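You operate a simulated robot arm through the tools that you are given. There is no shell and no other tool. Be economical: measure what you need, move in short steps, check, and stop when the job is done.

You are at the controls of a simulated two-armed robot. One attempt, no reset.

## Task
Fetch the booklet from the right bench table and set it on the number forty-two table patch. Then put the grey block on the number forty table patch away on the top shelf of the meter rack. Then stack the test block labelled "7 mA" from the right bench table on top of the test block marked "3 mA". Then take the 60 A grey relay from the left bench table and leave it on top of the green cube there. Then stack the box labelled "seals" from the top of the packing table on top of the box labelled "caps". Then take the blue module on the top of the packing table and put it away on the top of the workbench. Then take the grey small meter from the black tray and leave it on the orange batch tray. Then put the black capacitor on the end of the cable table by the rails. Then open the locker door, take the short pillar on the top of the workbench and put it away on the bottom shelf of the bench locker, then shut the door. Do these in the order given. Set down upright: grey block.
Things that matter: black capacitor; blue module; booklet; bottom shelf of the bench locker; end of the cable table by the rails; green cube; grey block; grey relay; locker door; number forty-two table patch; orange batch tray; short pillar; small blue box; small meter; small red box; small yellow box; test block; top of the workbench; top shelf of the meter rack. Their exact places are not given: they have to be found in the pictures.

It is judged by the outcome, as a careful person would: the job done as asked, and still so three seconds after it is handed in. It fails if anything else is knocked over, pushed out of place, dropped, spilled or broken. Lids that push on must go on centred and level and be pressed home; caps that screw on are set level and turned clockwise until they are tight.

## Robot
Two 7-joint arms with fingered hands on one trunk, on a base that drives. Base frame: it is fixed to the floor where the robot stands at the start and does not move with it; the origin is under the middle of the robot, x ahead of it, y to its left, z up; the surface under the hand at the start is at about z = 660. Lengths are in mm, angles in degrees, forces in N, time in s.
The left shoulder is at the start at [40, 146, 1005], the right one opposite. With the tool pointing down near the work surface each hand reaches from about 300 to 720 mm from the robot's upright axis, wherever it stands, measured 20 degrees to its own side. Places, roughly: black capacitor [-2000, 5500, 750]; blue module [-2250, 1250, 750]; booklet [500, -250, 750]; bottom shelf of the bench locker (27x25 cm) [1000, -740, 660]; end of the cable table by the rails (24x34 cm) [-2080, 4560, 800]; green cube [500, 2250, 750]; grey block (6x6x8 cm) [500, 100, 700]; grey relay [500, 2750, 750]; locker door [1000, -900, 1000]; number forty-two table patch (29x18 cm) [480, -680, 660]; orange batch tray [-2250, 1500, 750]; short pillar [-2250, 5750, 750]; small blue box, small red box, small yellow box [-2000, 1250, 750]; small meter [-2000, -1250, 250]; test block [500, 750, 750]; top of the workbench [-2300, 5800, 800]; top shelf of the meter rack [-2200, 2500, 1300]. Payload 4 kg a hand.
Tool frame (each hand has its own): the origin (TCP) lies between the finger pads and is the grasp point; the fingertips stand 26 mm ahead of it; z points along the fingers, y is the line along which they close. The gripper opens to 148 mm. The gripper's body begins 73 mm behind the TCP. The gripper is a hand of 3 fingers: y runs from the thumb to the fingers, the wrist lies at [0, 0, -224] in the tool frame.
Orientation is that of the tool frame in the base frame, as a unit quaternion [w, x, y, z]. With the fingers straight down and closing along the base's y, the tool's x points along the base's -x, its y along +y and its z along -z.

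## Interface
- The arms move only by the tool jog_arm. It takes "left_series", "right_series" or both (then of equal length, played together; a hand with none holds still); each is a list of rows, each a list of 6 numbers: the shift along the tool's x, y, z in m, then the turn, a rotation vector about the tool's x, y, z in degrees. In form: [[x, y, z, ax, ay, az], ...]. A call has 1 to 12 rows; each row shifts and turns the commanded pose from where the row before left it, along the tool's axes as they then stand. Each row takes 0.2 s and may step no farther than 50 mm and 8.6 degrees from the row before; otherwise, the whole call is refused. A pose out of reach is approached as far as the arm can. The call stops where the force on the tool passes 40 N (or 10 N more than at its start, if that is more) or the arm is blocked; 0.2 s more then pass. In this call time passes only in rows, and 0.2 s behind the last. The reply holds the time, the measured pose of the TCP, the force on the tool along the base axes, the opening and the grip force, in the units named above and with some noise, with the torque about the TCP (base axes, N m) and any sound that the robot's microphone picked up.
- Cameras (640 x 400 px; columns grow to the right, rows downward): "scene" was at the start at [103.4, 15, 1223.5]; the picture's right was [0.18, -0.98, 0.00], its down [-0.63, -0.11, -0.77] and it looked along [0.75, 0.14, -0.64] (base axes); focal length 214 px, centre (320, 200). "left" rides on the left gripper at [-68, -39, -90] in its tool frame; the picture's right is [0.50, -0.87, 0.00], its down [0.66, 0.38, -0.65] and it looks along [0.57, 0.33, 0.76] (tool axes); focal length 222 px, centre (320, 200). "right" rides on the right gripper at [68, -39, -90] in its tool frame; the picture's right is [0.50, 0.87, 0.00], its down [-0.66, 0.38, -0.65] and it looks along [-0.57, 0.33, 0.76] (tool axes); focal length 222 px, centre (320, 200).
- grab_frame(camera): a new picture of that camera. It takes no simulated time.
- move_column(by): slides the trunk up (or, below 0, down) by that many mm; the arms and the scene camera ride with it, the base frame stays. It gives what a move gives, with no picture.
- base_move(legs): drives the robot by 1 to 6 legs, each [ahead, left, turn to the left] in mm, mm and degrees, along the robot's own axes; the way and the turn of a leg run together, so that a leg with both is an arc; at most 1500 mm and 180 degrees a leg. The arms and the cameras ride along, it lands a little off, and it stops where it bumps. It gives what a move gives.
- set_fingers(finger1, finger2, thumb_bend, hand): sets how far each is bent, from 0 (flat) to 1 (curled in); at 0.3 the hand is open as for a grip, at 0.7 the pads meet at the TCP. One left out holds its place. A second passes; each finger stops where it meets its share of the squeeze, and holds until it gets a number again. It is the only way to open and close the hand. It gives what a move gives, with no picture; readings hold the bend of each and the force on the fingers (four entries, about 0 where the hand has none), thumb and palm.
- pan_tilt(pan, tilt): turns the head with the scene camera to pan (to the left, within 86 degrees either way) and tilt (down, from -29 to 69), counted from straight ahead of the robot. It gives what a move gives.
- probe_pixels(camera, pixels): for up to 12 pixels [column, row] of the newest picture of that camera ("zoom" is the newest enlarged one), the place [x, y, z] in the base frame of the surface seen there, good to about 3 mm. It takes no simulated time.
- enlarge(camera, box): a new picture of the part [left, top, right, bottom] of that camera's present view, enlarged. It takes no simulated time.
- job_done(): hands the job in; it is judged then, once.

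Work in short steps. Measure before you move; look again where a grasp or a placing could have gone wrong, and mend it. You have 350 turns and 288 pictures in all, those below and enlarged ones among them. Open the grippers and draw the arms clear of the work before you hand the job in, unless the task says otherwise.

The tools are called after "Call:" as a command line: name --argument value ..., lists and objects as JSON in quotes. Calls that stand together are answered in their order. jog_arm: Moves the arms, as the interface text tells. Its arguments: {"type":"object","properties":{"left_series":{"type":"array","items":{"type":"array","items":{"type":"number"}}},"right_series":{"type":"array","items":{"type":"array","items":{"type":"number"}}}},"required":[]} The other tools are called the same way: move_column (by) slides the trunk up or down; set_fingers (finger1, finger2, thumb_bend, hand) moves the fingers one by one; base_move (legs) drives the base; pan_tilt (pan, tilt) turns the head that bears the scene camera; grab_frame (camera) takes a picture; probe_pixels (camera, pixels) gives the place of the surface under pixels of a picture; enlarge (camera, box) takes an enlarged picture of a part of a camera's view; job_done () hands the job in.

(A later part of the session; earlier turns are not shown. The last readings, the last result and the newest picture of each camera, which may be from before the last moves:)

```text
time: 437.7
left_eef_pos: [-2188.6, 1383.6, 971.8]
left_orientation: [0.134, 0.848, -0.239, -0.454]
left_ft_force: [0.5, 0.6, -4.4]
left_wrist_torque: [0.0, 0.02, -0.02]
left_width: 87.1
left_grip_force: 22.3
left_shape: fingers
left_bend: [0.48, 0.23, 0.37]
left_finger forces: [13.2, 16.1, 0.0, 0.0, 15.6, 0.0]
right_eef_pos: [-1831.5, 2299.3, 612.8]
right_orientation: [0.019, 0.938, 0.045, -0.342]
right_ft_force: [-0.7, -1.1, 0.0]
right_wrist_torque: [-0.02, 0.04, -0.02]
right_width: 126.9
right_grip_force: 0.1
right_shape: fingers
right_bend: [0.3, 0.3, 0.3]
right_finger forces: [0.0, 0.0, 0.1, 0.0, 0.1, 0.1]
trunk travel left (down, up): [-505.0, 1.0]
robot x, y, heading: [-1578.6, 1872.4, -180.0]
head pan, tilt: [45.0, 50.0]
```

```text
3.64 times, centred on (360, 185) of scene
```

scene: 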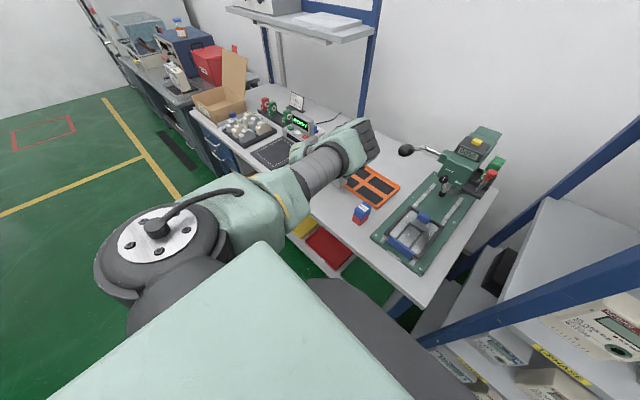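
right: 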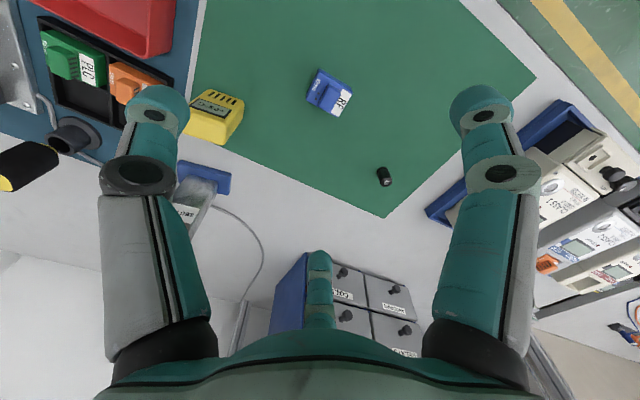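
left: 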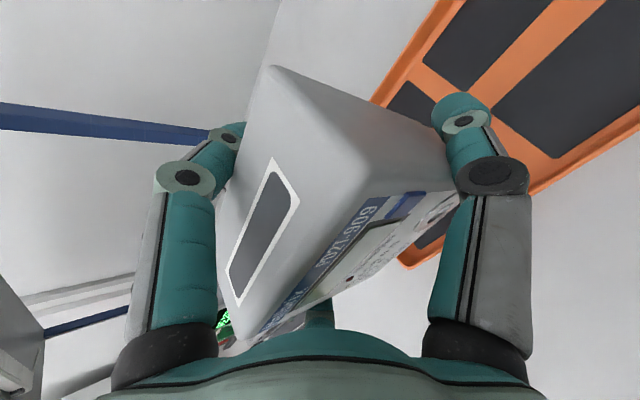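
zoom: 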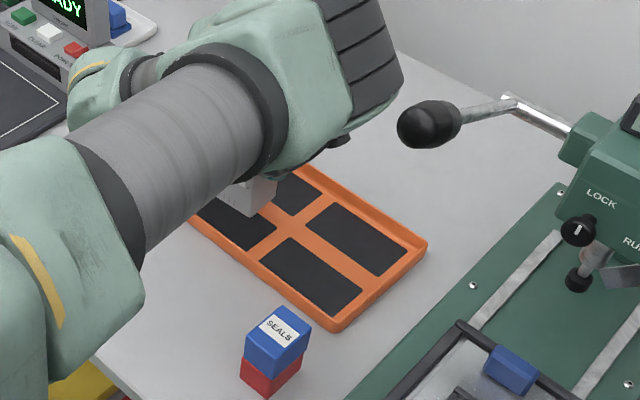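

Check the elbow's clearance to the press handle's ball.

Call:
probe_pixels --camera "zoom" --pixels '[[430, 125], [395, 70], [350, 130], [380, 100], [300, 150], [265, 190]]'

```text
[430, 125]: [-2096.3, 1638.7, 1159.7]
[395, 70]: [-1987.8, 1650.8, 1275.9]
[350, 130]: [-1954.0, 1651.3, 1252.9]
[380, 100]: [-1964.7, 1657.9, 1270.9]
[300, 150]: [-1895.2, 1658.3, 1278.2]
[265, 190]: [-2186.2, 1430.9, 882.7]
```

Sufficient clearance. Lower 48 mm, then check forces.

Call:
jog_arm --left_series '[[0.0127, -0.008, 0.0127, 0, 0, 0], [0.0141, -0.0089, 0.011, 0, 0, 0], [0.007, -0.0044, 0.0055, 0, 0, 0]]'

```text
time: 438.5
left_eef_pos: [-2194.2, 1382.1, 922.5]
left_orientation: [0.134, 0.848, -0.238, -0.455]
left_ft_force: [0.7, -1.2, 0.0]
left_wrist_torque: [0.14, -0.03, -0.03]
left_width: 87.3
left_grip_force: 23.0
left_shape: fingers
left_bend: [0.48, 0.23, 0.37]
left_finger forces: [14.2, 16.6, 0.0, 0.1, 15.7, 0.0]
right_eef_pos: [-1832.0, 2298.8, 612.3]
right_orientation: [0.019, 0.938, 0.045, -0.343]
right_ft_force: [0.2, -0.2, 0.5]
right_wrist_torque: [-0.01, 0.01, -0.05]
right_width: 126.9
right_grip_force: 0.1
right_shape: fingers
right_bend: [0.3, 0.3, 0.3]
right_finger forces: [0.0, 0.1, 0.1, 0.0, 0.0, 0.0]
trunk travel left (down, up): [-505.0, 1.0]
robot x, y, heading: [-1580.4, 1873.6, -179.9]
head pan, tilt: [45.0, 50.0]
```

Contact just begins; check visually before releasing.

Call:
enlarge --camera "scene" --box '[310, 150, 430, 230]'

Call:
grab_frame --camera "left"

```text
5.00 times, centred on (370, 190) of scene
```

zoom: 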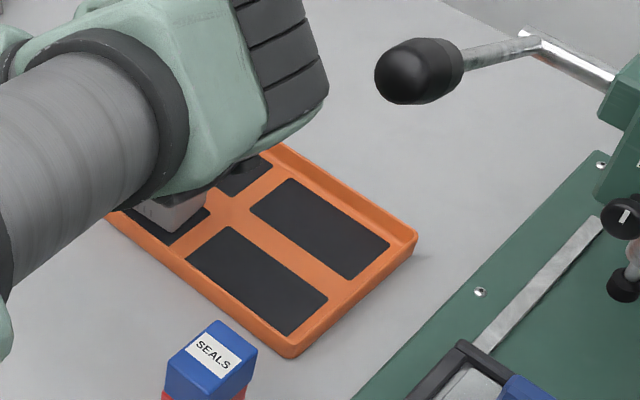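

```text
121 pictures are left
```

left: 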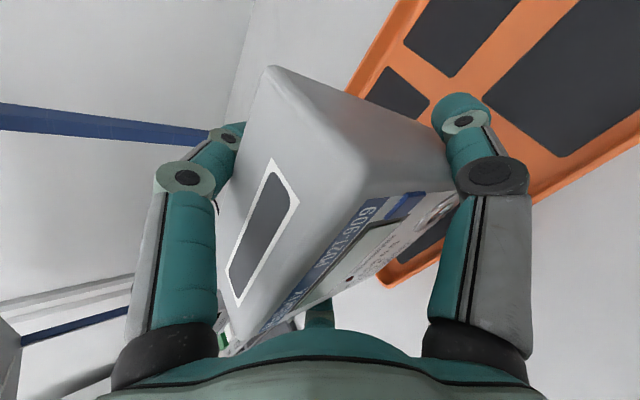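

It stands over the pad. Lower 3 mm more and check.

Call:
jog_arm --left_series '[[0.0014, -0.0009, 0.0011, 0, 0, 0], [0.0011, -0.0007, 0.0008, 0, 0, 0]]'

```text
time: 439.1
left_eef_pos: [-2193.2, 1382.5, 922.2]
left_orientation: [0.135, 0.847, -0.237, -0.456]
left_ft_force: [1.1, -4.3, 14.1]
left_wrist_torque: [0.45, -0.4, -0.02]
left_width: 87.4
left_grip_force: 24.3
left_shape: fingers
left_bend: [0.47, 0.22, 0.38]
left_finger forces: [16.8, 17.5, 0.1, 0.0, 14.4, 0.0]
right_eef_pos: [-1831.6, 2299.5, 611.6]
right_orientation: [0.02, 0.938, 0.045, -0.344]
right_ft_force: [-1.0, -0.4, 0.0]
right_wrist_torque: [0.0, -0.01, 0.0]
right_width: 126.8
right_grip_force: 0.1
right_shape: fingers
right_bend: [0.3, 0.3, 0.3]
right_finger forces: [0.0, 0.1, 0.1, 0.1, 0.0, 0.0]
trunk travel left (down, up): [-505.0, 1.0]
robot x, y, heading: [-1575.5, 1872.8, -180.0]
head pan, tilt: [45.0, 50.0]
```

Firm contact. Release: top finger first, then the sides.

Call:
set_fingers --hand "left" --finger2 0.1

Call:
set_fingers --hand "left" --finger1 0.2 --thumb_bend 0.2

Call:
grab_frame --camera "left"

```text
time: 440.1
left_eef_pos: [-2193.0, 1384.6, 920.2]
left_orientation: [0.135, 0.847, -0.238, -0.455]
left_ft_force: [-3.6, 3.7, 17.3]
left_wrist_torque: [0.37, -0.16, 0.11]
left_width: 86.1
left_grip_force: 12.1
left_shape: fingers
left_bend: [0.47, 0.1, 0.39]
left_finger forces: [16.9, 0.0, 0.0, 0.0, 7.2, 0.1]
right_eef_pos: [-1831.5, 2300.1, 611.7]
right_orientation: [0.019, 0.938, 0.044, -0.344]
right_ft_force: [0.0, 0.7, -0.2]
right_wrist_torque: [0.03, 0.0, 0.0]
right_width: 126.7
right_grip_force: 0.0
right_shape: fingers
right_bend: [0.3, 0.3, 0.3]
right_finger forces: [0.1, 0.0, 0.0, 0.0, 0.0, 0.1]
trunk travel left (down, up): [-505.0, 1.0]
robot x, y, heading: [-1582.6, 1871.8, -179.9]
head pan, tilt: [45.0, 50.0]
```

```text
time: 441.1
left_eef_pos: [-2192.6, 1382.9, 917.2]
left_orientation: [0.135, 0.848, -0.238, -0.454]
left_ft_force: [0.0, 0.1, 0.0]
left_wrist_torque: [0.05, 0.02, -0.02]
left_width: 146.5
left_grip_force: 0.1
left_shape: fingers
left_bend: [0.2, 0.1, 0.2]
left_finger forces: [0.0, 0.1, 0.0, 0.0, 0.0, 0.0]
right_eef_pos: [-1833.5, 2298.6, 612.4]
right_orientation: [0.019, 0.938, 0.045, -0.343]
right_ft_force: [-0.9, 0.2, -0.5]
right_wrist_torque: [0.0, 0.03, 0.0]
right_width: 127.1
right_grip_force: 0.1
right_shape: fingers
right_bend: [0.3, 0.3, 0.3]
right_finger forces: [0.1, 0.1, 0.0, 0.0, 0.0, 0.0]
trunk travel left (down, up): [-505.0, 1.0]
robot x, y, heading: [-1575.7, 1866.7, -179.8]
head pan, tilt: [45.0, 50.0]
```

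```text
120 pictures are left
```

left: 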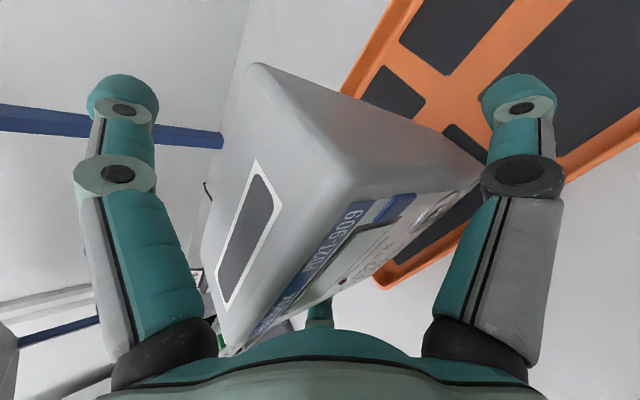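

Released. Retract along the tool axis, then back off.

Call:
jog_arm --left_series '[[0, 0, -0.03, 0, 0, 0], [0, 0, -0.04, 0, 0, 0], [0, 0, -0.04, 0, 0, 0]]'

Call:
base_move --legs '[[-400, 0, 0]]'

Call:
enlarge --camera "scene" --box '[330, 110, 530, 240]'

```text
time: 441.9
left_eef_pos: [-2103.1, 1384.1, 979.8]
left_orientation: [0.134, 0.848, -0.238, -0.455]
left_ft_force: [-1.0, 0.8, -0.9]
left_wrist_torque: [0.02, -0.02, -0.05]
left_width: 146.7
left_grip_force: 0.1
left_shape: fingers
left_bend: [0.2, 0.1, 0.2]
left_finger forces: [0.0, 0.0, 0.0, 0.0, 0.1, 0.0]
right_eef_pos: [-1832.1, 2299.4, 611.5]
right_orientation: [0.019, 0.938, 0.044, -0.343]
right_ft_force: [-0.4, 0.1, 1.2]
right_wrist_torque: [-0.01, -0.02, -0.03]
right_width: 127.0
right_grip_force: 0.0
right_shape: fingers
right_bend: [0.3, 0.3, 0.3]
right_finger forces: [0.0, 0.1, 0.1, 0.0, 0.1, 0.1]
trunk travel left (down, up): [-505.0, 1.0]
robot x, y, heading: [-1578.3, 1873.2, -180.0]
head pan, tilt: [45.0, 50.0]
```

```text
time: 444.3
left_eef_pos: [-1710.8, 1383.5, 979.3]
left_orientation: [0.134, 0.848, -0.238, -0.453]
left_ft_force: [-0.2, 0.3, -0.4]
left_wrist_torque: [-0.04, -0.01, 0.01]
left_width: 146.6
left_grip_force: 0.1
left_shape: fingers
left_bend: [0.2, 0.1, 0.2]
left_finger forces: [0.0, 0.0, 0.0, 0.0, 0.1, 0.0]
right_eef_pos: [-1443.4, 2299.9, 610.9]
right_orientation: [0.02, 0.938, 0.046, -0.343]
right_ft_force: [-0.5, -0.3, -0.4]
right_wrist_torque: [0.02, -0.01, -0.01]
right_width: 126.9
right_grip_force: 0.1
right_shape: fingers
right_bend: [0.3, 0.3, 0.3]
right_finger forces: [0.0, 0.1, 0.0, 0.0, 0.1, 0.0]
trunk travel left (down, up): [-505.0, 1.0]
robot x, y, heading: [-1188.3, 1872.4, -179.9]
head pan, tilt: [45.0, 50.0]
```

```text
3.08 times, centred on (430, 175) of scene
```

zoom: 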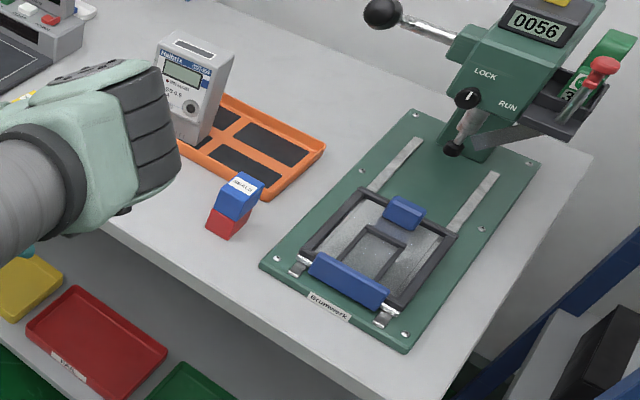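

Meter stands on the orange tray. Next the capacitor. I lower the trunk and restore the left tool to vertical in the free aisle.

Call:
move_column --by -250

Call:
jog_arm --left_series '[[-0.0283, 0.0177, -0.022, 0, 0, 0], [-0.0283, 0.0177, -0.022, 0, 0, 0], [-0.0283, 0.0177, -0.022, 0, 0, 0], [-0.0283, 0.0177, -0.022, 0, 0, 0], [0, 0, 0, 4.25, 7.35, 0], [0, 0, 0, 4.25, 7.35, 0], [0, 0, 0, 4.25, 7.35, 0], [0, 0, 0, 4.25, 7.35, 0], [0, 0, 0, 4.25, 7.35, 0], [0, 0, 0, 4.25, 7.35, 0], [0, 0, 0, 3, 5, 0]]'

Call:
grab_frame --camera "scene"

```text
time: 446.9
left_eef_pos: [-1709.4, 1383.0, 730.2]
left_orientation: [0.134, 0.848, -0.237, -0.454]
left_ft_force: [0.2, -0.3, -0.8]
left_wrist_torque: [0.01, 0.03, -0.04]
left_width: 146.7
left_grip_force: 0.1
left_shape: fingers
left_bend: [0.2, 0.1, 0.2]
left_finger forces: [0.0, 0.0, 0.1, 0.1, 0.0, 0.1]
right_eef_pos: [-1442.7, 2299.5, 361.9]
right_orientation: [0.021, 0.938, 0.047, -0.344]
right_ft_force: [-0.1, 0.3, -0.4]
right_wrist_torque: [0.01, 0.03, 0.0]
right_width: 126.9
right_grip_force: 0.0
right_shape: fingers
right_bend: [0.3, 0.3, 0.3]
right_finger forces: [0.0, 0.1, 0.1, 0.1, 0.1, 0.0]
trunk travel left (down, up): [-255.0, 251.0]
robot x, y, heading: [-1187.5, 1872.2, -179.7]
head pan, tilt: [45.0, 50.0]
```

```text
time: 449.3
left_eef_pos: [-1709.7, 1382.5, 890.6]
left_orientation: [0.013, 0.965, -0.261, 0.007]
left_ft_force: [0.1, 0.6, 1.0]
left_wrist_torque: [-0.01, -0.02, 0.03]
left_width: 146.9
left_grip_force: 0.1
left_shape: fingers
left_bend: [0.2, 0.1, 0.2]
left_finger forces: [0.0, 0.0, 0.0, 0.1, 0.0, 0.0]
right_eef_pos: [-1441.5, 2300.9, 363.0]
right_orientation: [0.019, 0.938, 0.047, -0.342]
right_ft_force: [0.1, -0.5, -0.9]
right_wrist_torque: [-0.03, 0.0, -0.03]
right_width: 127.0
right_grip_force: 0.0
right_shape: fingers
right_bend: [0.3, 0.3, 0.3]
right_finger forces: [0.0, 0.0, 0.1, 0.0, 0.0, 0.1]
trunk travel left (down, up): [-255.0, 251.0]
robot x, y, heading: [-1187.0, 1874.6, -179.6]
head pan, tilt: [45.0, 50.0]
```

```text
118 pictures are left
```

scene: 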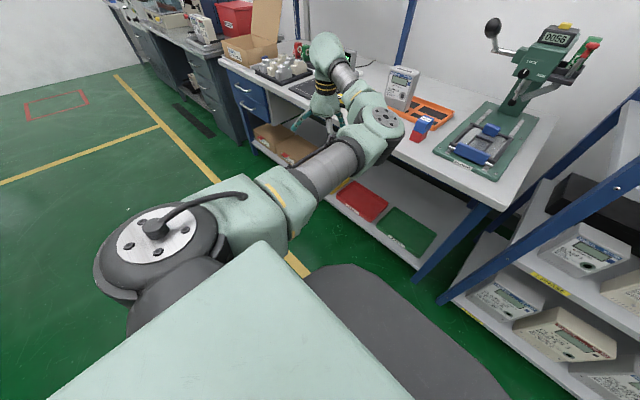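

Left hand is vertical again. Correct the small tilt, open to 0.3 and move it inward.

Call:
set_fingers --hand "left" --finger1 0.3 --finger2 0.3 --thumb_bend 0.3

Call:
jog_arm --left_series '[[0, 0, 0, 1.2, -1.2, 0], [-0.0237, -0.0406, -0.01, 0, 0, 0], [-0.0237, -0.0406, -0.01, 0, 0, 0], [-0.0237, -0.0406, -0.01, 0, 0, 0], [-0.0237, -0.0406, -0.01, 0, 0, 0]]'

```text
time: 450.3
left_eef_pos: [-1710.7, 1383.5, 890.6]
left_orientation: [0.013, 0.965, -0.261, 0.006]
left_ft_force: [0.1, -0.2, 0.3]
left_wrist_torque: [0.01, -0.02, -0.03]
left_width: 127.6
left_grip_force: 0.2
left_shape: fingers
left_bend: [0.3, 0.3, 0.3]
left_finger forces: [0.0, 0.0, 0.0, 0.0, 0.0, 0.0]
right_eef_pos: [-1444.1, 2299.6, 362.6]
right_orientation: [0.02, 0.938, 0.046, -0.343]
right_ft_force: [-0.3, -0.4, -0.1]
right_wrist_torque: [0.04, -0.01, 0.0]
right_width: 127.2
right_grip_force: 0.0
right_shape: fingers
right_bend: [0.3, 0.3, 0.3]
right_finger forces: [0.0, 0.0, 0.0, 0.0, 0.1, 0.0]
trunk travel left (down, up): [-255.0, 251.0]
robot x, y, heading: [-1187.8, 1872.9, -179.6]
head pan, tilt: [45.0, 50.0]
```

```text
time: 451.5
left_eef_pos: [-1709.8, 1572.5, 930.0]
left_orientation: [0.001, 0.965, -0.261, -0.002]
left_ft_force: [0.3, 0.1, -0.2]
left_wrist_torque: [0.01, 0.01, 0.06]
left_width: 127.5
left_grip_force: 0.1
left_shape: fingers
left_bend: [0.3, 0.3, 0.3]
left_finger forces: [0.0, 0.1, 0.0, 0.0, 0.0, 0.0]
right_eef_pos: [-1443.7, 2301.2, 362.8]
right_orientation: [0.02, 0.938, 0.046, -0.342]
right_ft_force: [0.5, -0.7, 0.6]
right_wrist_torque: [0.0, -0.01, -0.02]
right_width: 126.9
right_grip_force: 0.2
right_shape: fingers
right_bend: [0.3, 0.3, 0.3]
right_finger forces: [0.0, 0.0, 0.1, 0.1, 0.0, 0.0]
trunk travel left (down, up): [-255.0, 251.0]
robot x, y, heading: [-1186.3, 1872.0, -179.8]
head pan, tilt: [45.0, 50.0]
```

Drive toward the cable table end first to see the placing area.

Call:
base_move --legs '[[100, 0, 0], [0, -1450, 0], [0, -1250, 0]]'

Call:
pan_tilt --pan 0 --tilt 35

Call:
grab_frame --camera "scene"

```text
time: 465.4
left_eef_pos: [-1827.5, 4279.1, 929.3]
left_orientation: [0.001, 0.963, -0.27, -0.001]
left_ft_force: [0.3, -0.2, -0.3]
left_wrist_torque: [-0.03, 0.03, -0.01]
left_width: 127.2
left_grip_force: 0.1
left_shape: fingers
left_bend: [0.3, 0.3, 0.3]
left_finger forces: [0.1, 0.0, 0.1, 0.0, 0.0, 0.0]
right_eef_pos: [-1546.2, 5002.6, 362.5]
right_orientation: [0.017, 0.938, 0.036, -0.343]
right_ft_force: [-0.6, -0.5, 0.3]
right_wrist_torque: [-0.03, 0.01, -0.01]
right_width: 126.8
right_grip_force: 0.0
right_shape: fingers
right_bend: [0.3, 0.3, 0.3]
right_finger forces: [0.0, 0.1, 0.1, 0.1, 0.1, 0.0]
trunk travel left (down, up): [-255.0, 251.0]
robot x, y, heading: [-1300.2, 4568.7, 179.3]
head pan, tilt: [45.0, 50.0]
```

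```text
time: 466.5
left_eef_pos: [-1828.6, 4277.6, 929.2]
left_orientation: [0.0, 0.963, -0.27, -0.002]
left_ft_force: [0.4, 1.1, -0.4]
left_wrist_torque: [0.03, 0.0, -0.02]
left_width: 127.6
left_grip_force: 0.1
left_shape: fingers
left_bend: [0.3, 0.3, 0.3]
left_finger forces: [0.0, 0.1, 0.1, 0.0, 0.0, 0.0]
right_eef_pos: [-1547.0, 5001.9, 363.1]
right_orientation: [0.016, 0.938, 0.037, -0.343]
right_ft_force: [0.1, -0.9, -1.3]
right_wrist_torque: [0.01, 0.0, 0.02]
right_width: 127.0
right_grip_force: 0.1
right_shape: fingers
right_bend: [0.3, 0.3, 0.3]
right_finger forces: [0.1, 0.1, 0.0, 0.0, 0.0, 0.1]
trunk travel left (down, up): [-255.0, 251.0]
robot x, y, heading: [-1293.8, 4569.6, 179.2]
head pan, tilt: [0.0, 35.0]
```

```text
117 pictures are left
```

scene: 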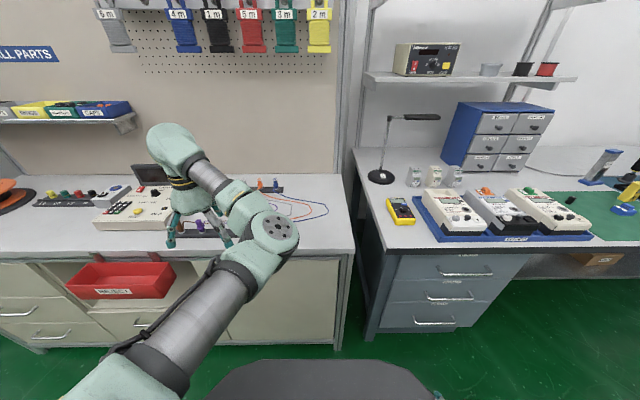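

Zoom on the cable table's right end.

Call:
enlarge --camera "scene" --box '[150, 160, 370, 280]'

Call:
probe_pixels --camera "zoom" --pixels '[[480, 240], [560, 230], [520, 270], [580, 60], [400, 140], [560, 270], [460, 190], [350, 75], [310, 75], [540, 180]]'

```text
2.91 times, centred on (260, 220) of scene
```

zoom: 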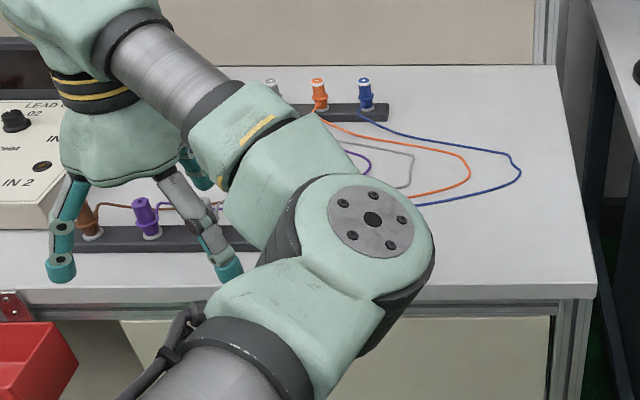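

```text
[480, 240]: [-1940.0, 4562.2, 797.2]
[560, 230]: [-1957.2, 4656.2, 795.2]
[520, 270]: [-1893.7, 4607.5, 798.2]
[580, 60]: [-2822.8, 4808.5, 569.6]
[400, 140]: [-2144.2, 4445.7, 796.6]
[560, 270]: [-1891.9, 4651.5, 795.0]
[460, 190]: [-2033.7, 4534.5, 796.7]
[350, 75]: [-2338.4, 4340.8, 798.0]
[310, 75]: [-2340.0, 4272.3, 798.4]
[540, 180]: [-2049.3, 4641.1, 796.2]
```

Placing spot chosen: about (−1990,4620). Now fetch the capacitor: drive right 1325.

Call:
base_move --legs '[[0, -1320, 0.8], [240, 0, 0]]'

Call:
pan_tilt --pan 30 --tilt 40

Call:
grab_frame --camera "scene"

Call:
grab_frame --camera "left"

```text
time: 474.5
left_eef_pos: [-2050.3, 5613.2, 929.5]
left_orientation: [0.001, 0.96, -0.279, -0.001]
left_ft_force: [-0.3, 0.1, -0.3]
left_wrist_torque: [0.02, -0.01, 0.01]
left_width: 127.1
left_grip_force: 0.0
left_shape: fingers
left_bend: [0.3, 0.3, 0.3]
left_finger forces: [0.1, 0.0, 0.0, 0.1, 0.0, 0.1]
right_eef_pos: [-1756.2, 6331.7, 360.4]
right_orientation: [0.014, 0.939, 0.03, -0.342]
right_ft_force: [0.7, 0.0, 0.4]
right_wrist_torque: [0.01, -0.01, -0.01]
right_width: 127.1
right_grip_force: 0.1
right_shape: fingers
right_bend: [0.3, 0.3, 0.3]
right_finger forces: [0.0, 0.0, 0.0, 0.0, 0.0, 0.0]
trunk travel left (down, up): [-255.0, 251.0]
robot x, y, heading: [-1515.7, 5895.1, 178.5]
head pan, tilt: [0.0, 35.0]
```

```text
time: 475.4
left_eef_pos: [-2049.5, 5614.3, 928.8]
left_orientation: [0.0, 0.961, -0.278, -0.001]
left_ft_force: [0.1, -0.3, 0.9]
left_wrist_torque: [0.03, 0.03, 0.0]
left_width: 127.3
left_grip_force: 0.0
left_shape: fingers
left_bend: [0.3, 0.3, 0.3]
left_finger forces: [0.0, 0.0, 0.1, 0.0, 0.1, 0.1]
right_eef_pos: [-1756.3, 6331.3, 363.0]
right_orientation: [0.013, 0.939, 0.03, -0.344]
right_ft_force: [-0.4, 0.1, 0.3]
right_wrist_torque: [0.03, 0.03, 0.02]
right_width: 126.7
right_grip_force: 0.2
right_shape: fingers
right_bend: [0.3, 0.3, 0.3]
right_finger forces: [0.1, 0.0, 0.1, 0.0, 0.1, 0.0]
trunk travel left (down, up): [-255.0, 251.0]
robot x, y, heading: [-1518.8, 5896.9, 178.3]
head pan, tilt: [30.0, 40.0]
```

```text
115 pictures are left
```

scene: 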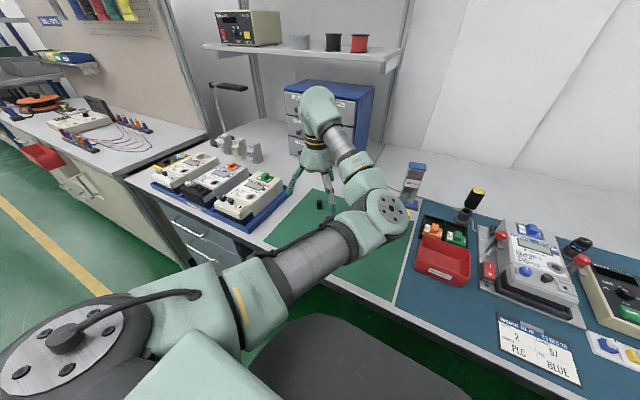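

```text
114 pictures are left
```

left: 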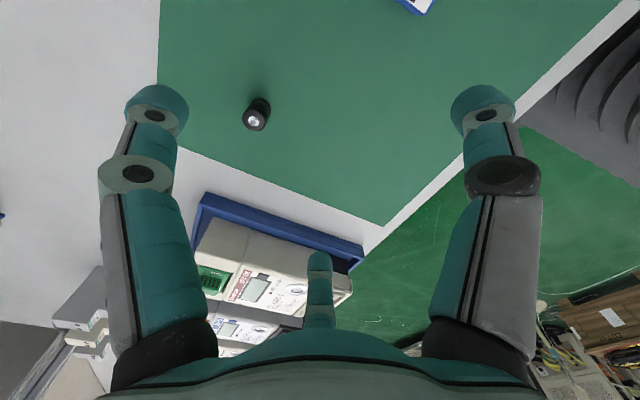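

Probe the capacitor.

Call:
probe_pixels --camera "left" --pixels '[[255, 121], [248, 112], [264, 112], [260, 100]]'

```text
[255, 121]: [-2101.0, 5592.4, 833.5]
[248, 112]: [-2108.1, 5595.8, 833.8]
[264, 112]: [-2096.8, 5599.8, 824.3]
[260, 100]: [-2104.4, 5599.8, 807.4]
```

Centre (−2101,5593.5), top 833. Pre-close to 0.45 (neighbour tray is near), centre over it and descend.

Call:
set_fingers --hand "left" --finger1 0.45 --finger2 0.45 --thumb_bend 0.45

Call:
jog_arm --left_series '[[-0.0164, 0.0225, 0, 0, 0, 0], [-0.0164, 0.0225, 0, 0, 0, 0], [0, 0, 0.03, 0, 0, 0], [0, 0, 0.02, 0, 0, 0]]'

Call:
grab_frame --camera "left"

```text
time: 476.4
left_eef_pos: [-2049.8, 5614.5, 929.2]
left_orientation: [0.0, 0.96, -0.279, -0.002]
left_ft_force: [0.3, -0.2, 0.1]
left_wrist_torque: [-0.02, 0.0, 0.01]
left_width: 79.2
left_grip_force: 0.2
left_shape: fingers
left_bend: [0.45, 0.45, 0.45]
left_finger forces: [0.0, 0.0, 0.2, 0.0, 0.1, 0.0]
right_eef_pos: [-1756.8, 6333.1, 362.9]
right_orientation: [0.014, 0.939, 0.03, -0.343]
right_ft_force: [0.5, 0.9, 0.1]
right_wrist_torque: [0.0, 0.01, -0.03]
right_width: 127.0
right_grip_force: 0.0
right_shape: fingers
right_bend: [0.3, 0.3, 0.3]
right_finger forces: [0.0, 0.0, 0.0, 0.0, 0.0, 0.0]
trunk travel left (down, up): [-255.0, 251.0]
robot x, y, heading: [-1515.3, 5897.7, 178.3]
head pan, tilt: [30.0, 40.0]
```

```text
time: 477.4
left_eef_pos: [-2101.3, 5593.2, 880.4]
left_orientation: [0.0, 0.96, -0.278, -0.002]
left_ft_force: [-0.4, -0.3, -0.2]
left_wrist_torque: [-0.01, 0.01, 0.02]
left_width: 79.1
left_grip_force: 0.1
left_shape: fingers
left_bend: [0.45, 0.45, 0.45]
left_finger forces: [0.1, 0.0, 0.0, 0.0, 0.0, 0.0]
right_eef_pos: [-1757.5, 6331.8, 362.2]
right_orientation: [0.014, 0.939, 0.03, -0.343]
right_ft_force: [0.1, 0.1, -0.8]
right_wrist_torque: [-0.01, -0.01, -0.01]
right_width: 126.9
right_grip_force: 0.0
right_shape: fingers
right_bend: [0.3, 0.3, 0.3]
right_finger forces: [0.1, 0.1, 0.0, 0.1, 0.0, 0.1]
trunk travel left (down, up): [-255.0, 251.0]
robot x, y, heading: [-1518.9, 5896.9, 178.4]
head pan, tilt: [30.0, 40.0]
```

```text
113 pictures are left
```

left: 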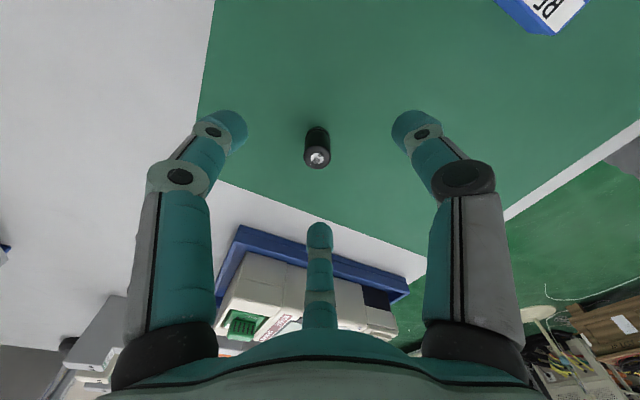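

Centred. Descend to z≈841 and close.

Call:
jog_arm --left_series '[[0, 0, 0.02, 0, 0, 0], [0, 0, 0.0185, 0, 0, 0]]'

Call:
set_fingers --hand "left" --finger1 0.7 --finger2 0.7 --thumb_bend 0.7

Call:
jog_arm --left_series '[[0, 0, -0.02, 0, 0, 0], [0, 0, -0.03, 0, 0, 0]]'

Call:
enlarge --camera "left" --box '[240, 110, 400, 250]'

```text
time: 478.0
left_eef_pos: [-2103.1, 5593.7, 840.9]
left_orientation: [0.001, 0.96, -0.278, -0.001]
left_ft_force: [0.4, 0.1, -0.2]
left_wrist_torque: [-0.02, 0.0, 0.02]
left_width: 79.0
left_grip_force: 0.0
left_shape: fingers
left_bend: [0.45, 0.45, 0.45]
left_finger forces: [0.1, 0.0, 0.0, 0.0, 0.0, 0.0]
right_eef_pos: [-1756.3, 6332.5, 363.3]
right_orientation: [0.014, 0.939, 0.03, -0.343]
right_ft_force: [0.1, 0.5, 0.3]
right_wrist_torque: [-0.01, 0.02, 0.0]
right_width: 127.0
right_grip_force: 0.0
right_shape: fingers
right_bend: [0.3, 0.3, 0.3]
right_finger forces: [0.1, 0.1, 0.0, 0.1, 0.1, 0.0]
trunk travel left (down, up): [-255.0, 251.0]
robot x, y, heading: [-1514.3, 5896.4, 178.3]
head pan, tilt: [30.0, 40.0]
```

```text
time: 479.0
left_eef_pos: [-2102.8, 5594.1, 840.9]
left_orientation: [0.0, 0.961, -0.278, -0.002]
left_ft_force: [-0.1, -0.3, 1.0]
left_wrist_torque: [0.02, 0.03, 0.0]
left_width: 11.7
left_grip_force: 6.4
left_shape: fingers
left_bend: [0.65, 0.65, 0.67]
left_finger forces: [4.4, 4.2, 0.0, 0.1, 4.4, 0.0]
right_eef_pos: [-1757.7, 6331.9, 363.8]
right_orientation: [0.014, 0.938, 0.029, -0.344]
right_ft_force: [0.4, 0.4, 0.7]
right_wrist_torque: [0.01, -0.01, -0.01]
right_width: 127.1
right_grip_force: 0.1
right_shape: fingers
right_bend: [0.3, 0.3, 0.3]
right_finger forces: [0.0, 0.1, 0.1, 0.1, 0.1, 0.0]
trunk travel left (down, up): [-255.0, 251.0]
robot x, y, heading: [-1519.5, 5900.5, 178.1]
head pan, tilt: [30.0, 40.0]
```

```text
time: 479.6
left_eef_pos: [-2101.3, 5592.4, 891.8]
left_orientation: [0.001, 0.96, -0.279, -0.001]
left_ft_force: [0.4, -0.3, -0.1]
left_wrist_torque: [-0.02, -0.04, 0.04]
left_width: 11.6
left_grip_force: 6.3
left_shape: fingers
left_bend: [0.65, 0.65, 0.67]
left_finger forces: [4.4, 4.2, 0.1, 0.0, 4.4, 0.1]
right_eef_pos: [-1757.0, 6331.7, 362.0]
right_orientation: [0.014, 0.939, 0.03, -0.343]
right_ft_force: [-0.7, 0.3, -0.2]
right_wrist_torque: [0.02, -0.02, -0.01]
right_width: 126.7
right_grip_force: 0.0
right_shape: fingers
right_bend: [0.3, 0.3, 0.3]
right_finger forces: [0.0, 0.0, 0.1, 0.0, 0.1, 0.0]
trunk travel left (down, up): [-255.0, 251.0]
robot x, y, heading: [-1515.9, 5893.8, 178.3]
head pan, tilt: [30.0, 40.0]
```

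```text
2.86 times, centred on (320, 180) of left
```

zoom: 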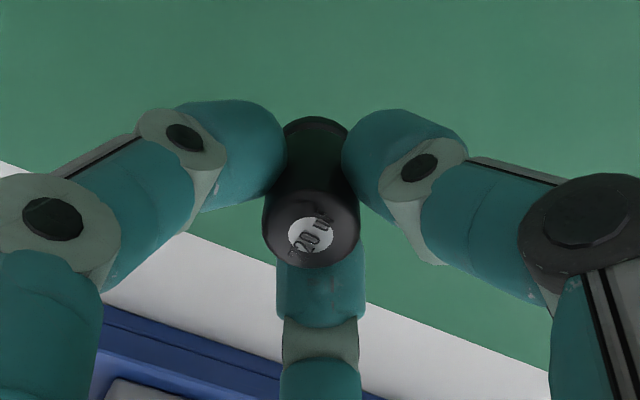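

Capacitor held upright. Lift, back off, drive to the cable table's end.

Call:
jog_arm --left_series '[[0, 0, -0.04, 0, 0, 0], [0, 0, -0.04, 0, 0, 0]]'

Call:
base_move --legs '[[-260, 0, 0], [0, 970, 1.7]]'

Call:
pan_tilt --pan 25 --tilt 40

Call:
grab_frame --camera "scene"

```text
time: 480.2
left_eef_pos: [-2102.0, 5593.1, 973.2]
left_orientation: [0.001, 0.961, -0.278, -0.002]
left_ft_force: [0.4, 0.2, -0.3]
left_wrist_torque: [-0.02, -0.01, 0.02]
left_width: 11.4
left_grip_force: 7.2
left_shape: fingers
left_bend: [0.65, 0.65, 0.67]
left_finger forces: [4.3, 4.2, 0.0, 0.1, 4.2, 0.0]
right_eef_pos: [-1756.5, 6331.6, 361.3]
right_orientation: [0.013, 0.939, 0.03, -0.343]
right_ft_force: [0.0, 0.3, -1.1]
right_wrist_torque: [-0.01, 0.01, 0.03]
right_width: 127.0
right_grip_force: 0.1
right_shape: fingers
right_bend: [0.3, 0.3, 0.3]
right_finger forces: [0.1, 0.0, 0.0, 0.1, 0.0, 0.0]
trunk travel left (down, up): [-255.0, 251.0]
robot x, y, heading: [-1519.9, 5893.0, 178.1]
head pan, tilt: [30.0, 40.0]
```

```text
time: 486.7
left_eef_pos: [-1841.5, 4601.5, 970.8]
left_orientation: [0.001, 0.965, -0.263, -0.001]
left_ft_force: [-0.7, -0.6, -0.2]
left_wrist_torque: [0.02, -0.06, 0.01]
left_width: 11.5
left_grip_force: 6.2
left_shape: fingers
left_bend: [0.65, 0.65, 0.67]
left_finger forces: [4.5, 4.2, 0.1, 0.1, 4.3, 0.1]
right_eef_pos: [-1521.3, 5351.9, 361.7]
right_orientation: [0.019, 0.938, 0.045, -0.343]
right_ft_force: [-0.2, -0.1, 0.6]
right_wrist_torque: [-0.01, 0.0, -0.01]
right_width: 127.0
right_grip_force: 0.0
right_shape: fingers
right_bend: [0.3, 0.3, 0.3]
right_finger forces: [0.0, 0.0, 0.0, 0.1, 0.0, 0.0]
trunk travel left (down, up): [-255.0, 251.0]
robot x, y, heading: [-1268.0, 4925.7, -179.5]
head pan, tilt: [30.0, 40.0]
```

```text
time: 487.4
left_eef_pos: [-1842.3, 4602.0, 970.8]
left_orientation: [0.0, 0.965, -0.264, -0.002]
left_ft_force: [1.0, -0.2, 0.2]
left_wrist_torque: [0.01, -0.02, -0.04]
left_width: 11.4
left_grip_force: 6.4
left_shape: fingers
left_bend: [0.65, 0.65, 0.67]
left_finger forces: [4.4, 4.2, 0.0, 0.0, 4.4, 0.1]
right_eef_pos: [-1521.5, 5351.9, 362.9]
right_orientation: [0.02, 0.938, 0.045, -0.343]
right_ft_force: [-1.0, 1.4, -0.7]
right_wrist_torque: [-0.06, 0.0, 0.06]
right_width: 127.2
right_grip_force: 0.1
right_shape: fingers
right_bend: [0.3, 0.3, 0.3]
right_finger forces: [0.1, 0.1, 0.0, 0.1, 0.0, 0.0]
trunk travel left (down, up): [-255.0, 251.0]
robot x, y, heading: [-1268.2, 4924.8, -179.8]
head pan, tilt: [25.0, 40.0]
```

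```text
111 pictures are left
```

scene: 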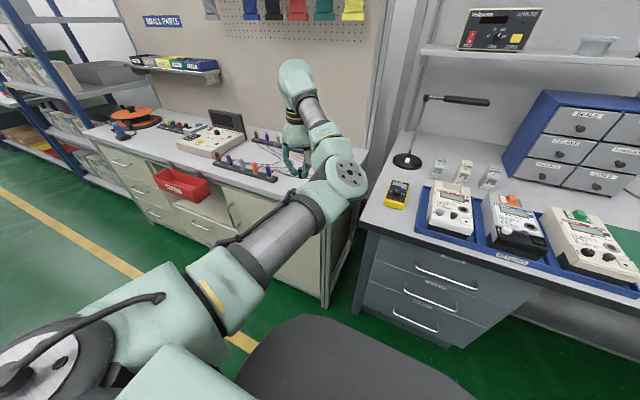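

Forward 150 mm, then check the spot with the left camera.

Call:
base_move --legs '[[150, 0, 0]]'

Call:
grab_frame --camera "left"

```text
time: 488.8
left_eef_pos: [-1988.9, 4599.5, 969.9]
left_orientation: [0.0, 0.965, -0.261, -0.001]
left_ft_force: [0.1, -0.3, 0.0]
left_wrist_torque: [-0.03, 0.0, 0.02]
left_width: 11.3
left_grip_force: 6.6
left_shape: fingers
left_bend: [0.65, 0.65, 0.67]
left_finger forces: [4.4, 4.1, 0.0, 0.1, 4.4, 0.0]
right_eef_pos: [-1667.8, 5352.0, 362.8]
right_orientation: [0.02, 0.938, 0.046, -0.342]
right_ft_force: [0.5, -0.6, 0.2]
right_wrist_torque: [0.0, -0.04, 0.01]
right_width: 127.2
right_grip_force: 0.0
right_shape: fingers
right_bend: [0.3, 0.3, 0.3]
right_finger forces: [0.0, 0.0, 0.0, 0.0, 0.0, 0.1]
trunk travel left (down, up): [-255.0, 251.0]
robot x, y, heading: [-1413.1, 4922.7, -179.6]
head pan, tilt: [25.0, 40.0]
```

```text
110 pictures are left
```

left: 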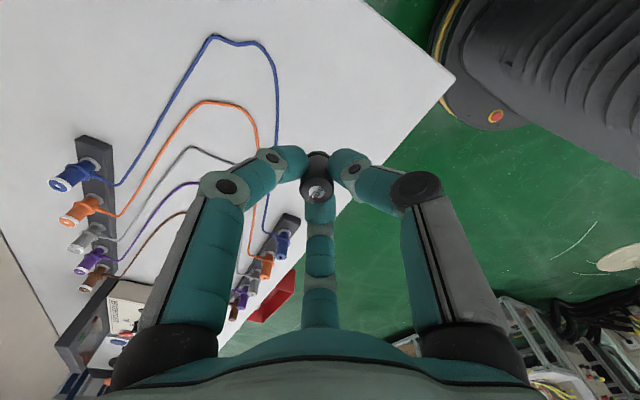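

Probe the table under the TCP and the blue wire.

Call:
probe_pixels --camera "left" --pixels '[[320, 102], [276, 100], [270, 60], [440, 75], [340, 60], [330, 130]]'

```text
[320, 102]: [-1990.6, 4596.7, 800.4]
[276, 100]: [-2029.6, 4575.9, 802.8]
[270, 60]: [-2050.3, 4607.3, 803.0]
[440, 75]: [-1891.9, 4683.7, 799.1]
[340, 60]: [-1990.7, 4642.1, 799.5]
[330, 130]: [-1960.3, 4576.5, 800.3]
```

Shift 20 mm in +y (away from the wire) and lower to ~15 mm above.

Call:
jog_arm --left_series '[[-0.0101, -0.0172, 0, 0, 0, 0], [0, 0, 0.04, 0, 0, 0], [0, 0, 0.04, 0, 0, 0], [0, 0, 0.035, 0, 0, 0], [0, 0, 0.01, 0, 0, 0], [0, 0, 0.002, 0, 0, 0], [0, 0, 0.001, 0, 0, 0]]'

```text
time: 490.4
left_eef_pos: [-1988.3, 4620.1, 843.0]
left_orientation: [0.001, 0.965, -0.262, -0.002]
left_ft_force: [-0.2, 0.6, -0.4]
left_wrist_torque: [0.0, -0.01, 0.01]
left_width: 11.5
left_grip_force: 6.2
left_shape: fingers
left_bend: [0.65, 0.65, 0.67]
left_finger forces: [4.5, 4.3, 0.0, 0.0, 4.3, 0.0]
right_eef_pos: [-1668.2, 5350.7, 362.9]
right_orientation: [0.019, 0.938, 0.045, -0.342]
right_ft_force: [-0.3, 0.9, 1.1]
right_wrist_torque: [0.02, 0.01, -0.01]
right_width: 127.2
right_grip_force: 0.0
right_shape: fingers
right_bend: [0.3, 0.3, 0.3]
right_finger forces: [0.1, 0.0, 0.0, 0.1, 0.0, 0.1]
trunk travel left (down, up): [-255.0, 251.0]
robot x, y, heading: [-1413.0, 4925.6, -179.5]
head pan, tilt: [25.0, 40.0]
```

Call:
jog_arm --left_series '[[0, 0, 0.001, 0, 0, 0], [0, 0, 0.001, 0, 0, 0], [0, 0, 0.001, 0, 0, 0]]'

```text
time: 491.2
left_eef_pos: [-1987.2, 4619.6, 839.9]
left_orientation: [0.001, 0.965, -0.261, -0.002]
left_ft_force: [-0.8, -0.2, 1.2]
left_wrist_torque: [0.0, 0.01, -0.03]
left_width: 11.4
left_grip_force: 6.1
left_shape: fingers
left_bend: [0.65, 0.65, 0.67]
left_finger forces: [4.5, 4.2, 0.0, 0.0, 4.5, 0.0]
right_eef_pos: [-1667.7, 5351.5, 362.6]
right_orientation: [0.019, 0.939, 0.045, -0.342]
right_ft_force: [-1.0, -0.2, -0.3]
right_wrist_torque: [0.02, -0.02, -0.04]
right_width: 126.8
right_grip_force: 0.0
right_shape: fingers
right_bend: [0.3, 0.3, 0.3]
right_finger forces: [0.0, 0.1, 0.0, 0.0, 0.1, 0.0]
trunk travel left (down, up): [-255.0, 251.0]
robot x, y, heading: [-1414.4, 4925.9, -179.9]
head pan, tilt: [25.0, 40.0]
```

One more millimetre for contact.

Call:
jog_arm --left_series '[[0, 0, 0.001, 0, 0, 0], [0, 0, 0.001, 0, 0, 0]]'

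```text
time: 491.8
left_eef_pos: [-1988.1, 4619.8, 839.0]
left_orientation: [0.001, 0.965, -0.261, -0.001]
left_ft_force: [-0.3, 0.0, 7.0]
left_wrist_torque: [0.01, 0.0, 0.0]
left_width: 11.2
left_grip_force: 7.8
left_shape: fingers
left_bend: [0.65, 0.65, 0.68]
left_finger forces: [5.2, 4.9, 0.0, 0.0, 5.0, 0.0]
right_eef_pos: [-1668.0, 5350.1, 361.5]
right_orientation: [0.019, 0.938, 0.045, -0.343]
right_ft_force: [0.6, 0.2, -0.1]
right_wrist_torque: [0.02, 0.01, -0.01]
right_width: 127.0
right_grip_force: 0.0
right_shape: fingers
right_bend: [0.3, 0.3, 0.3]
right_finger forces: [0.1, 0.2, 0.0, 0.0, 0.0, 0.0]
trunk travel left (down, up): [-255.0, 251.0]
robot x, y, heading: [-1414.0, 4925.2, -179.6]
head pan, tilt: [25.0, 40.0]
```

Contact. Open modestly and rise.

Call:
set_fingers --hand "left" --finger1 0.5 --finger2 0.5 --thumb_bend 0.5

Call:
jog_arm --left_series '[[0, 0, -0.03, 0, 0, 0], [0, 0, -0.045, 0, 0, 0], [0, 0, -0.045, 0, 0, 0]]'

Call:
grab_frame --camera "left"

```text
time: 492.8
left_eef_pos: [-1986.9, 4620.3, 838.6]
left_orientation: [0.001, 0.965, -0.26, -0.002]
left_ft_force: [0.9, -0.2, 0.4]
left_wrist_torque: [0.02, -0.01, 0.0]
left_width: 61.2
left_grip_force: 0.1
left_shape: fingers
left_bend: [0.5, 0.5, 0.5]
left_finger forces: [0.0, 0.1, 0.1, 0.0, 0.0, 0.0]
right_eef_pos: [-1669.4, 5350.7, 363.2]
right_orientation: [0.02, 0.938, 0.046, -0.342]
right_ft_force: [-0.5, 0.0, -0.1]
right_wrist_torque: [-0.01, 0.02, 0.0]
right_width: 126.7
right_grip_force: 0.1
right_shape: fingers
right_bend: [0.3, 0.3, 0.3]
right_finger forces: [0.0, 0.0, 0.0, 0.0, 0.0, 0.0]
trunk travel left (down, up): [-255.0, 251.0]
robot x, y, heading: [-1412.7, 4926.1, -180.0]
head pan, tilt: [25.0, 40.0]
```

```text
time: 493.6
left_eef_pos: [-1985.5, 4620.8, 959.7]
left_orientation: [0.001, 0.965, -0.262, -0.002]
left_ft_force: [-0.8, 0.8, -0.1]
left_wrist_torque: [-0.02, 0.04, 0.02]
left_width: 61.6
left_grip_force: 0.2
left_shape: fingers
left_bend: [0.5, 0.5, 0.5]
left_finger forces: [0.0, 0.1, 0.0, 0.1, 0.0, 0.0]
right_eef_pos: [-1667.1, 5351.2, 362.4]
right_orientation: [0.02, 0.938, 0.046, -0.344]
right_ft_force: [-0.2, 0.1, 0.3]
right_wrist_torque: [0.0, -0.04, -0.02]
right_width: 127.2
right_grip_force: 0.0
right_shape: fingers
right_bend: [0.3, 0.3, 0.3]
right_finger forces: [0.0, 0.0, 0.0, 0.0, 0.0, 0.0]
trunk travel left (down, up): [-255.0, 251.0]
robot x, y, heading: [-1413.4, 4925.0, -179.7]
head pan, tilt: [25.0, 40.0]
```

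```text
109 pictures are left
```

left: 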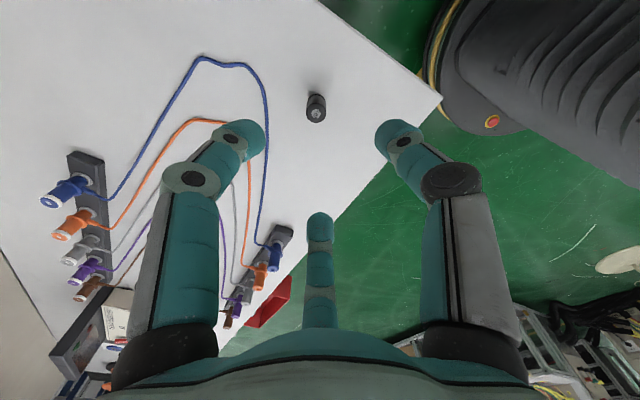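

Capacitor placed. Now the locker door (end of the right bench, near (1000,−900)). Back off and drive there.

Call:
base_move --legs '[[-450, 0, 0], [0, 1480, 0], [0, 1480, 0], [0, 1480, 0], [0, 1480, 0]]'

Call:
base_move --legs '[[0, 0, -120]]'

Call:
pan_tilt --pan 0 --tilt 20

Call:
grab_frame --camera "scene"

```text
time: 524.2
left_eef_pos: [-1595.2, -1321.1, 959.4]
left_orientation: [0.001, 0.964, -0.267, -0.002]
left_ft_force: [-0.4, 0.1, 0.5]
left_wrist_torque: [0.02, 0.0, -0.02]
left_width: 61.8
left_grip_force: 0.1
left_shape: fingers
left_bend: [0.5, 0.5, 0.5]
left_finger forces: [0.0, 0.0, 0.0, 0.0, 0.0, 0.1]
right_eef_pos: [-1268.9, -593.4, 362.1]
right_orientation: [0.018, 0.939, 0.041, -0.342]
right_ft_force: [-0.3, -0.8, 0.3]
right_wrist_torque: [0.0, -0.04, 0.01]
right_width: 127.2
right_grip_force: 0.0
right_shape: fingers
right_bend: [0.3, 0.3, 0.3]
right_finger forces: [0.0, 0.0, 0.1, 0.0, 0.0, 0.0]
trunk travel left (down, up): [-255.0, 251.0]
robot x, y, heading: [-1019.3, -1023.4, 179.8]
head pan, tilt: [25.0, 40.0]
```

```text
time: 529.5
left_eef_pos: [-1029.2, -375.5, 958.1]
left_orientation: [0.001, -0.28, 0.96, 0.002]
left_ft_force: [-0.9, 0.2, -0.4]
left_wrist_torque: [0.02, -0.03, -0.03]
left_width: 62.0
left_grip_force: 0.0
left_shape: fingers
left_bend: [0.5, 0.5, 0.5]
left_finger forces: [0.0, 0.0, 0.1, 0.0, 0.1, 0.1]
right_eef_pos: [-520.8, -990.8, 362.7]
right_orientation: [0.282, -0.529, 0.776, 0.195]
right_ft_force: [0.1, 0.1, -0.7]
right_wrist_torque: [-0.03, 0.01, -0.02]
right_width: 126.7
right_grip_force: 0.1
right_shape: fingers
right_bend: [0.3, 0.3, 0.3]
right_finger forces: [0.1, 0.1, 0.0, 0.0, 0.0, 0.0]
trunk travel left (down, up): [-255.0, 251.0]
robot x, y, heading: [-1021.4, -1023.1, 63.1]
head pan, tilt: [25.0, 40.0]
```

```text
time: 530.3
left_eef_pos: [-1028.7, -375.7, 958.9]
left_orientation: [0.001, -0.28, 0.96, 0.001]
left_ft_force: [0.3, 0.5, 0.2]
left_wrist_torque: [0.0, 0.01, 0.02]
left_width: 61.5
left_grip_force: 0.1
left_shape: fingers
left_bend: [0.5, 0.5, 0.5]
left_finger forces: [0.0, 0.0, 0.1, 0.0, 0.1, 0.1]
right_eef_pos: [-521.8, -988.9, 362.6]
right_orientation: [0.282, -0.529, 0.776, 0.195]
right_ft_force: [0.5, -0.6, -0.6]
right_wrist_torque: [-0.03, 0.0, 0.02]
right_width: 126.9
right_grip_force: 0.0
right_shape: fingers
right_bend: [0.3, 0.3, 0.3]
right_finger forces: [0.1, 0.0, 0.0, 0.1, 0.1, 0.0]
trunk travel left (down, up): [-255.0, 251.0]
robot x, y, heading: [-1023.7, -1020.9, 63.0]
head pan, tilt: [0.0, 20.0]
```

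```text
108 pictures are left
```

scene: 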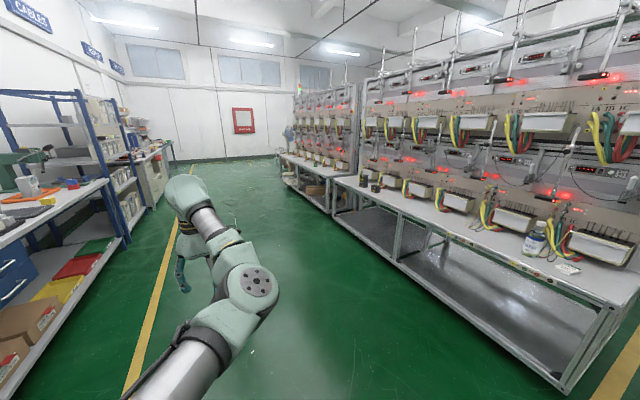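

Turn to heading 0 and look along the bench end.

Call:
base_move --legs '[[0, 0, -63]]'

Call:
grab_frame --camera "scene"

```text
time: 533.5
left_eef_pos: [-451.3, -710.0, 959.2]
left_orientation: [0.002, 0.253, 0.967, 0.001]
left_ft_force: [-0.2, 0.8, 0.8]
left_wrist_torque: [0.02, -0.03, -0.02]
left_width: 61.7
left_grip_force: 0.0
left_shape: fingers
left_bend: [0.5, 0.5, 0.5]
left_finger forces: [0.1, 0.0, 0.0, 0.1, 0.0, 0.0]
right_eef_pos: [-755.8, -1447.3, 362.2]
right_orientation: [0.343, -0.054, 0.937, 0.022]
right_ft_force: [0.0, 0.9, 0.0]
right_wrist_torque: [0.01, 0.0, 0.03]
right_width: 126.9
right_grip_force: 0.1
right_shape: fingers
right_bend: [0.3, 0.3, 0.3]
right_finger forces: [0.0, 0.0, 0.0, 0.0, 0.1, 0.1]
trunk travel left (down, up): [-255.0, 251.0]
robot x, y, heading: [-1019.7, -1022.4, 1.3]
head pan, tilt: [0.0, 20.0]
```

```text
107 pictures are left
```

scene: 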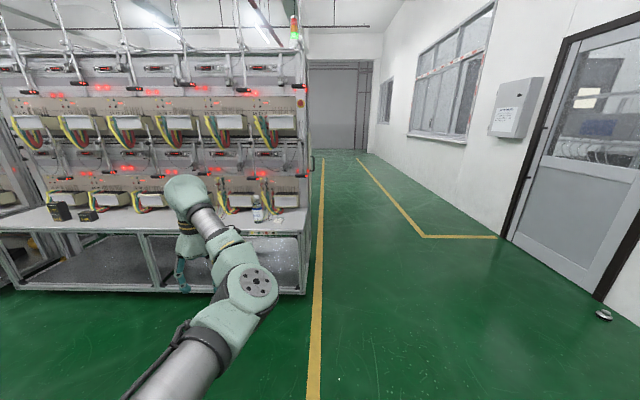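

Check the right wall's distance.

Call:
probe_pixels --camera "scene" --pixels '[[470, 180], [515, 105], [600, 200], [300, 280], [306, 120], [303, 200], [420, 110]]'

```text
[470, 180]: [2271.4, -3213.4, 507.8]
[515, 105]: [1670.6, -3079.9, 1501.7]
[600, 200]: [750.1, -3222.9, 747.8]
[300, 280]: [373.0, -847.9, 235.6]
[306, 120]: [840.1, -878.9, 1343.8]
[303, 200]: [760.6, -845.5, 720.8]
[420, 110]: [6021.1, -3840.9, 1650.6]
```

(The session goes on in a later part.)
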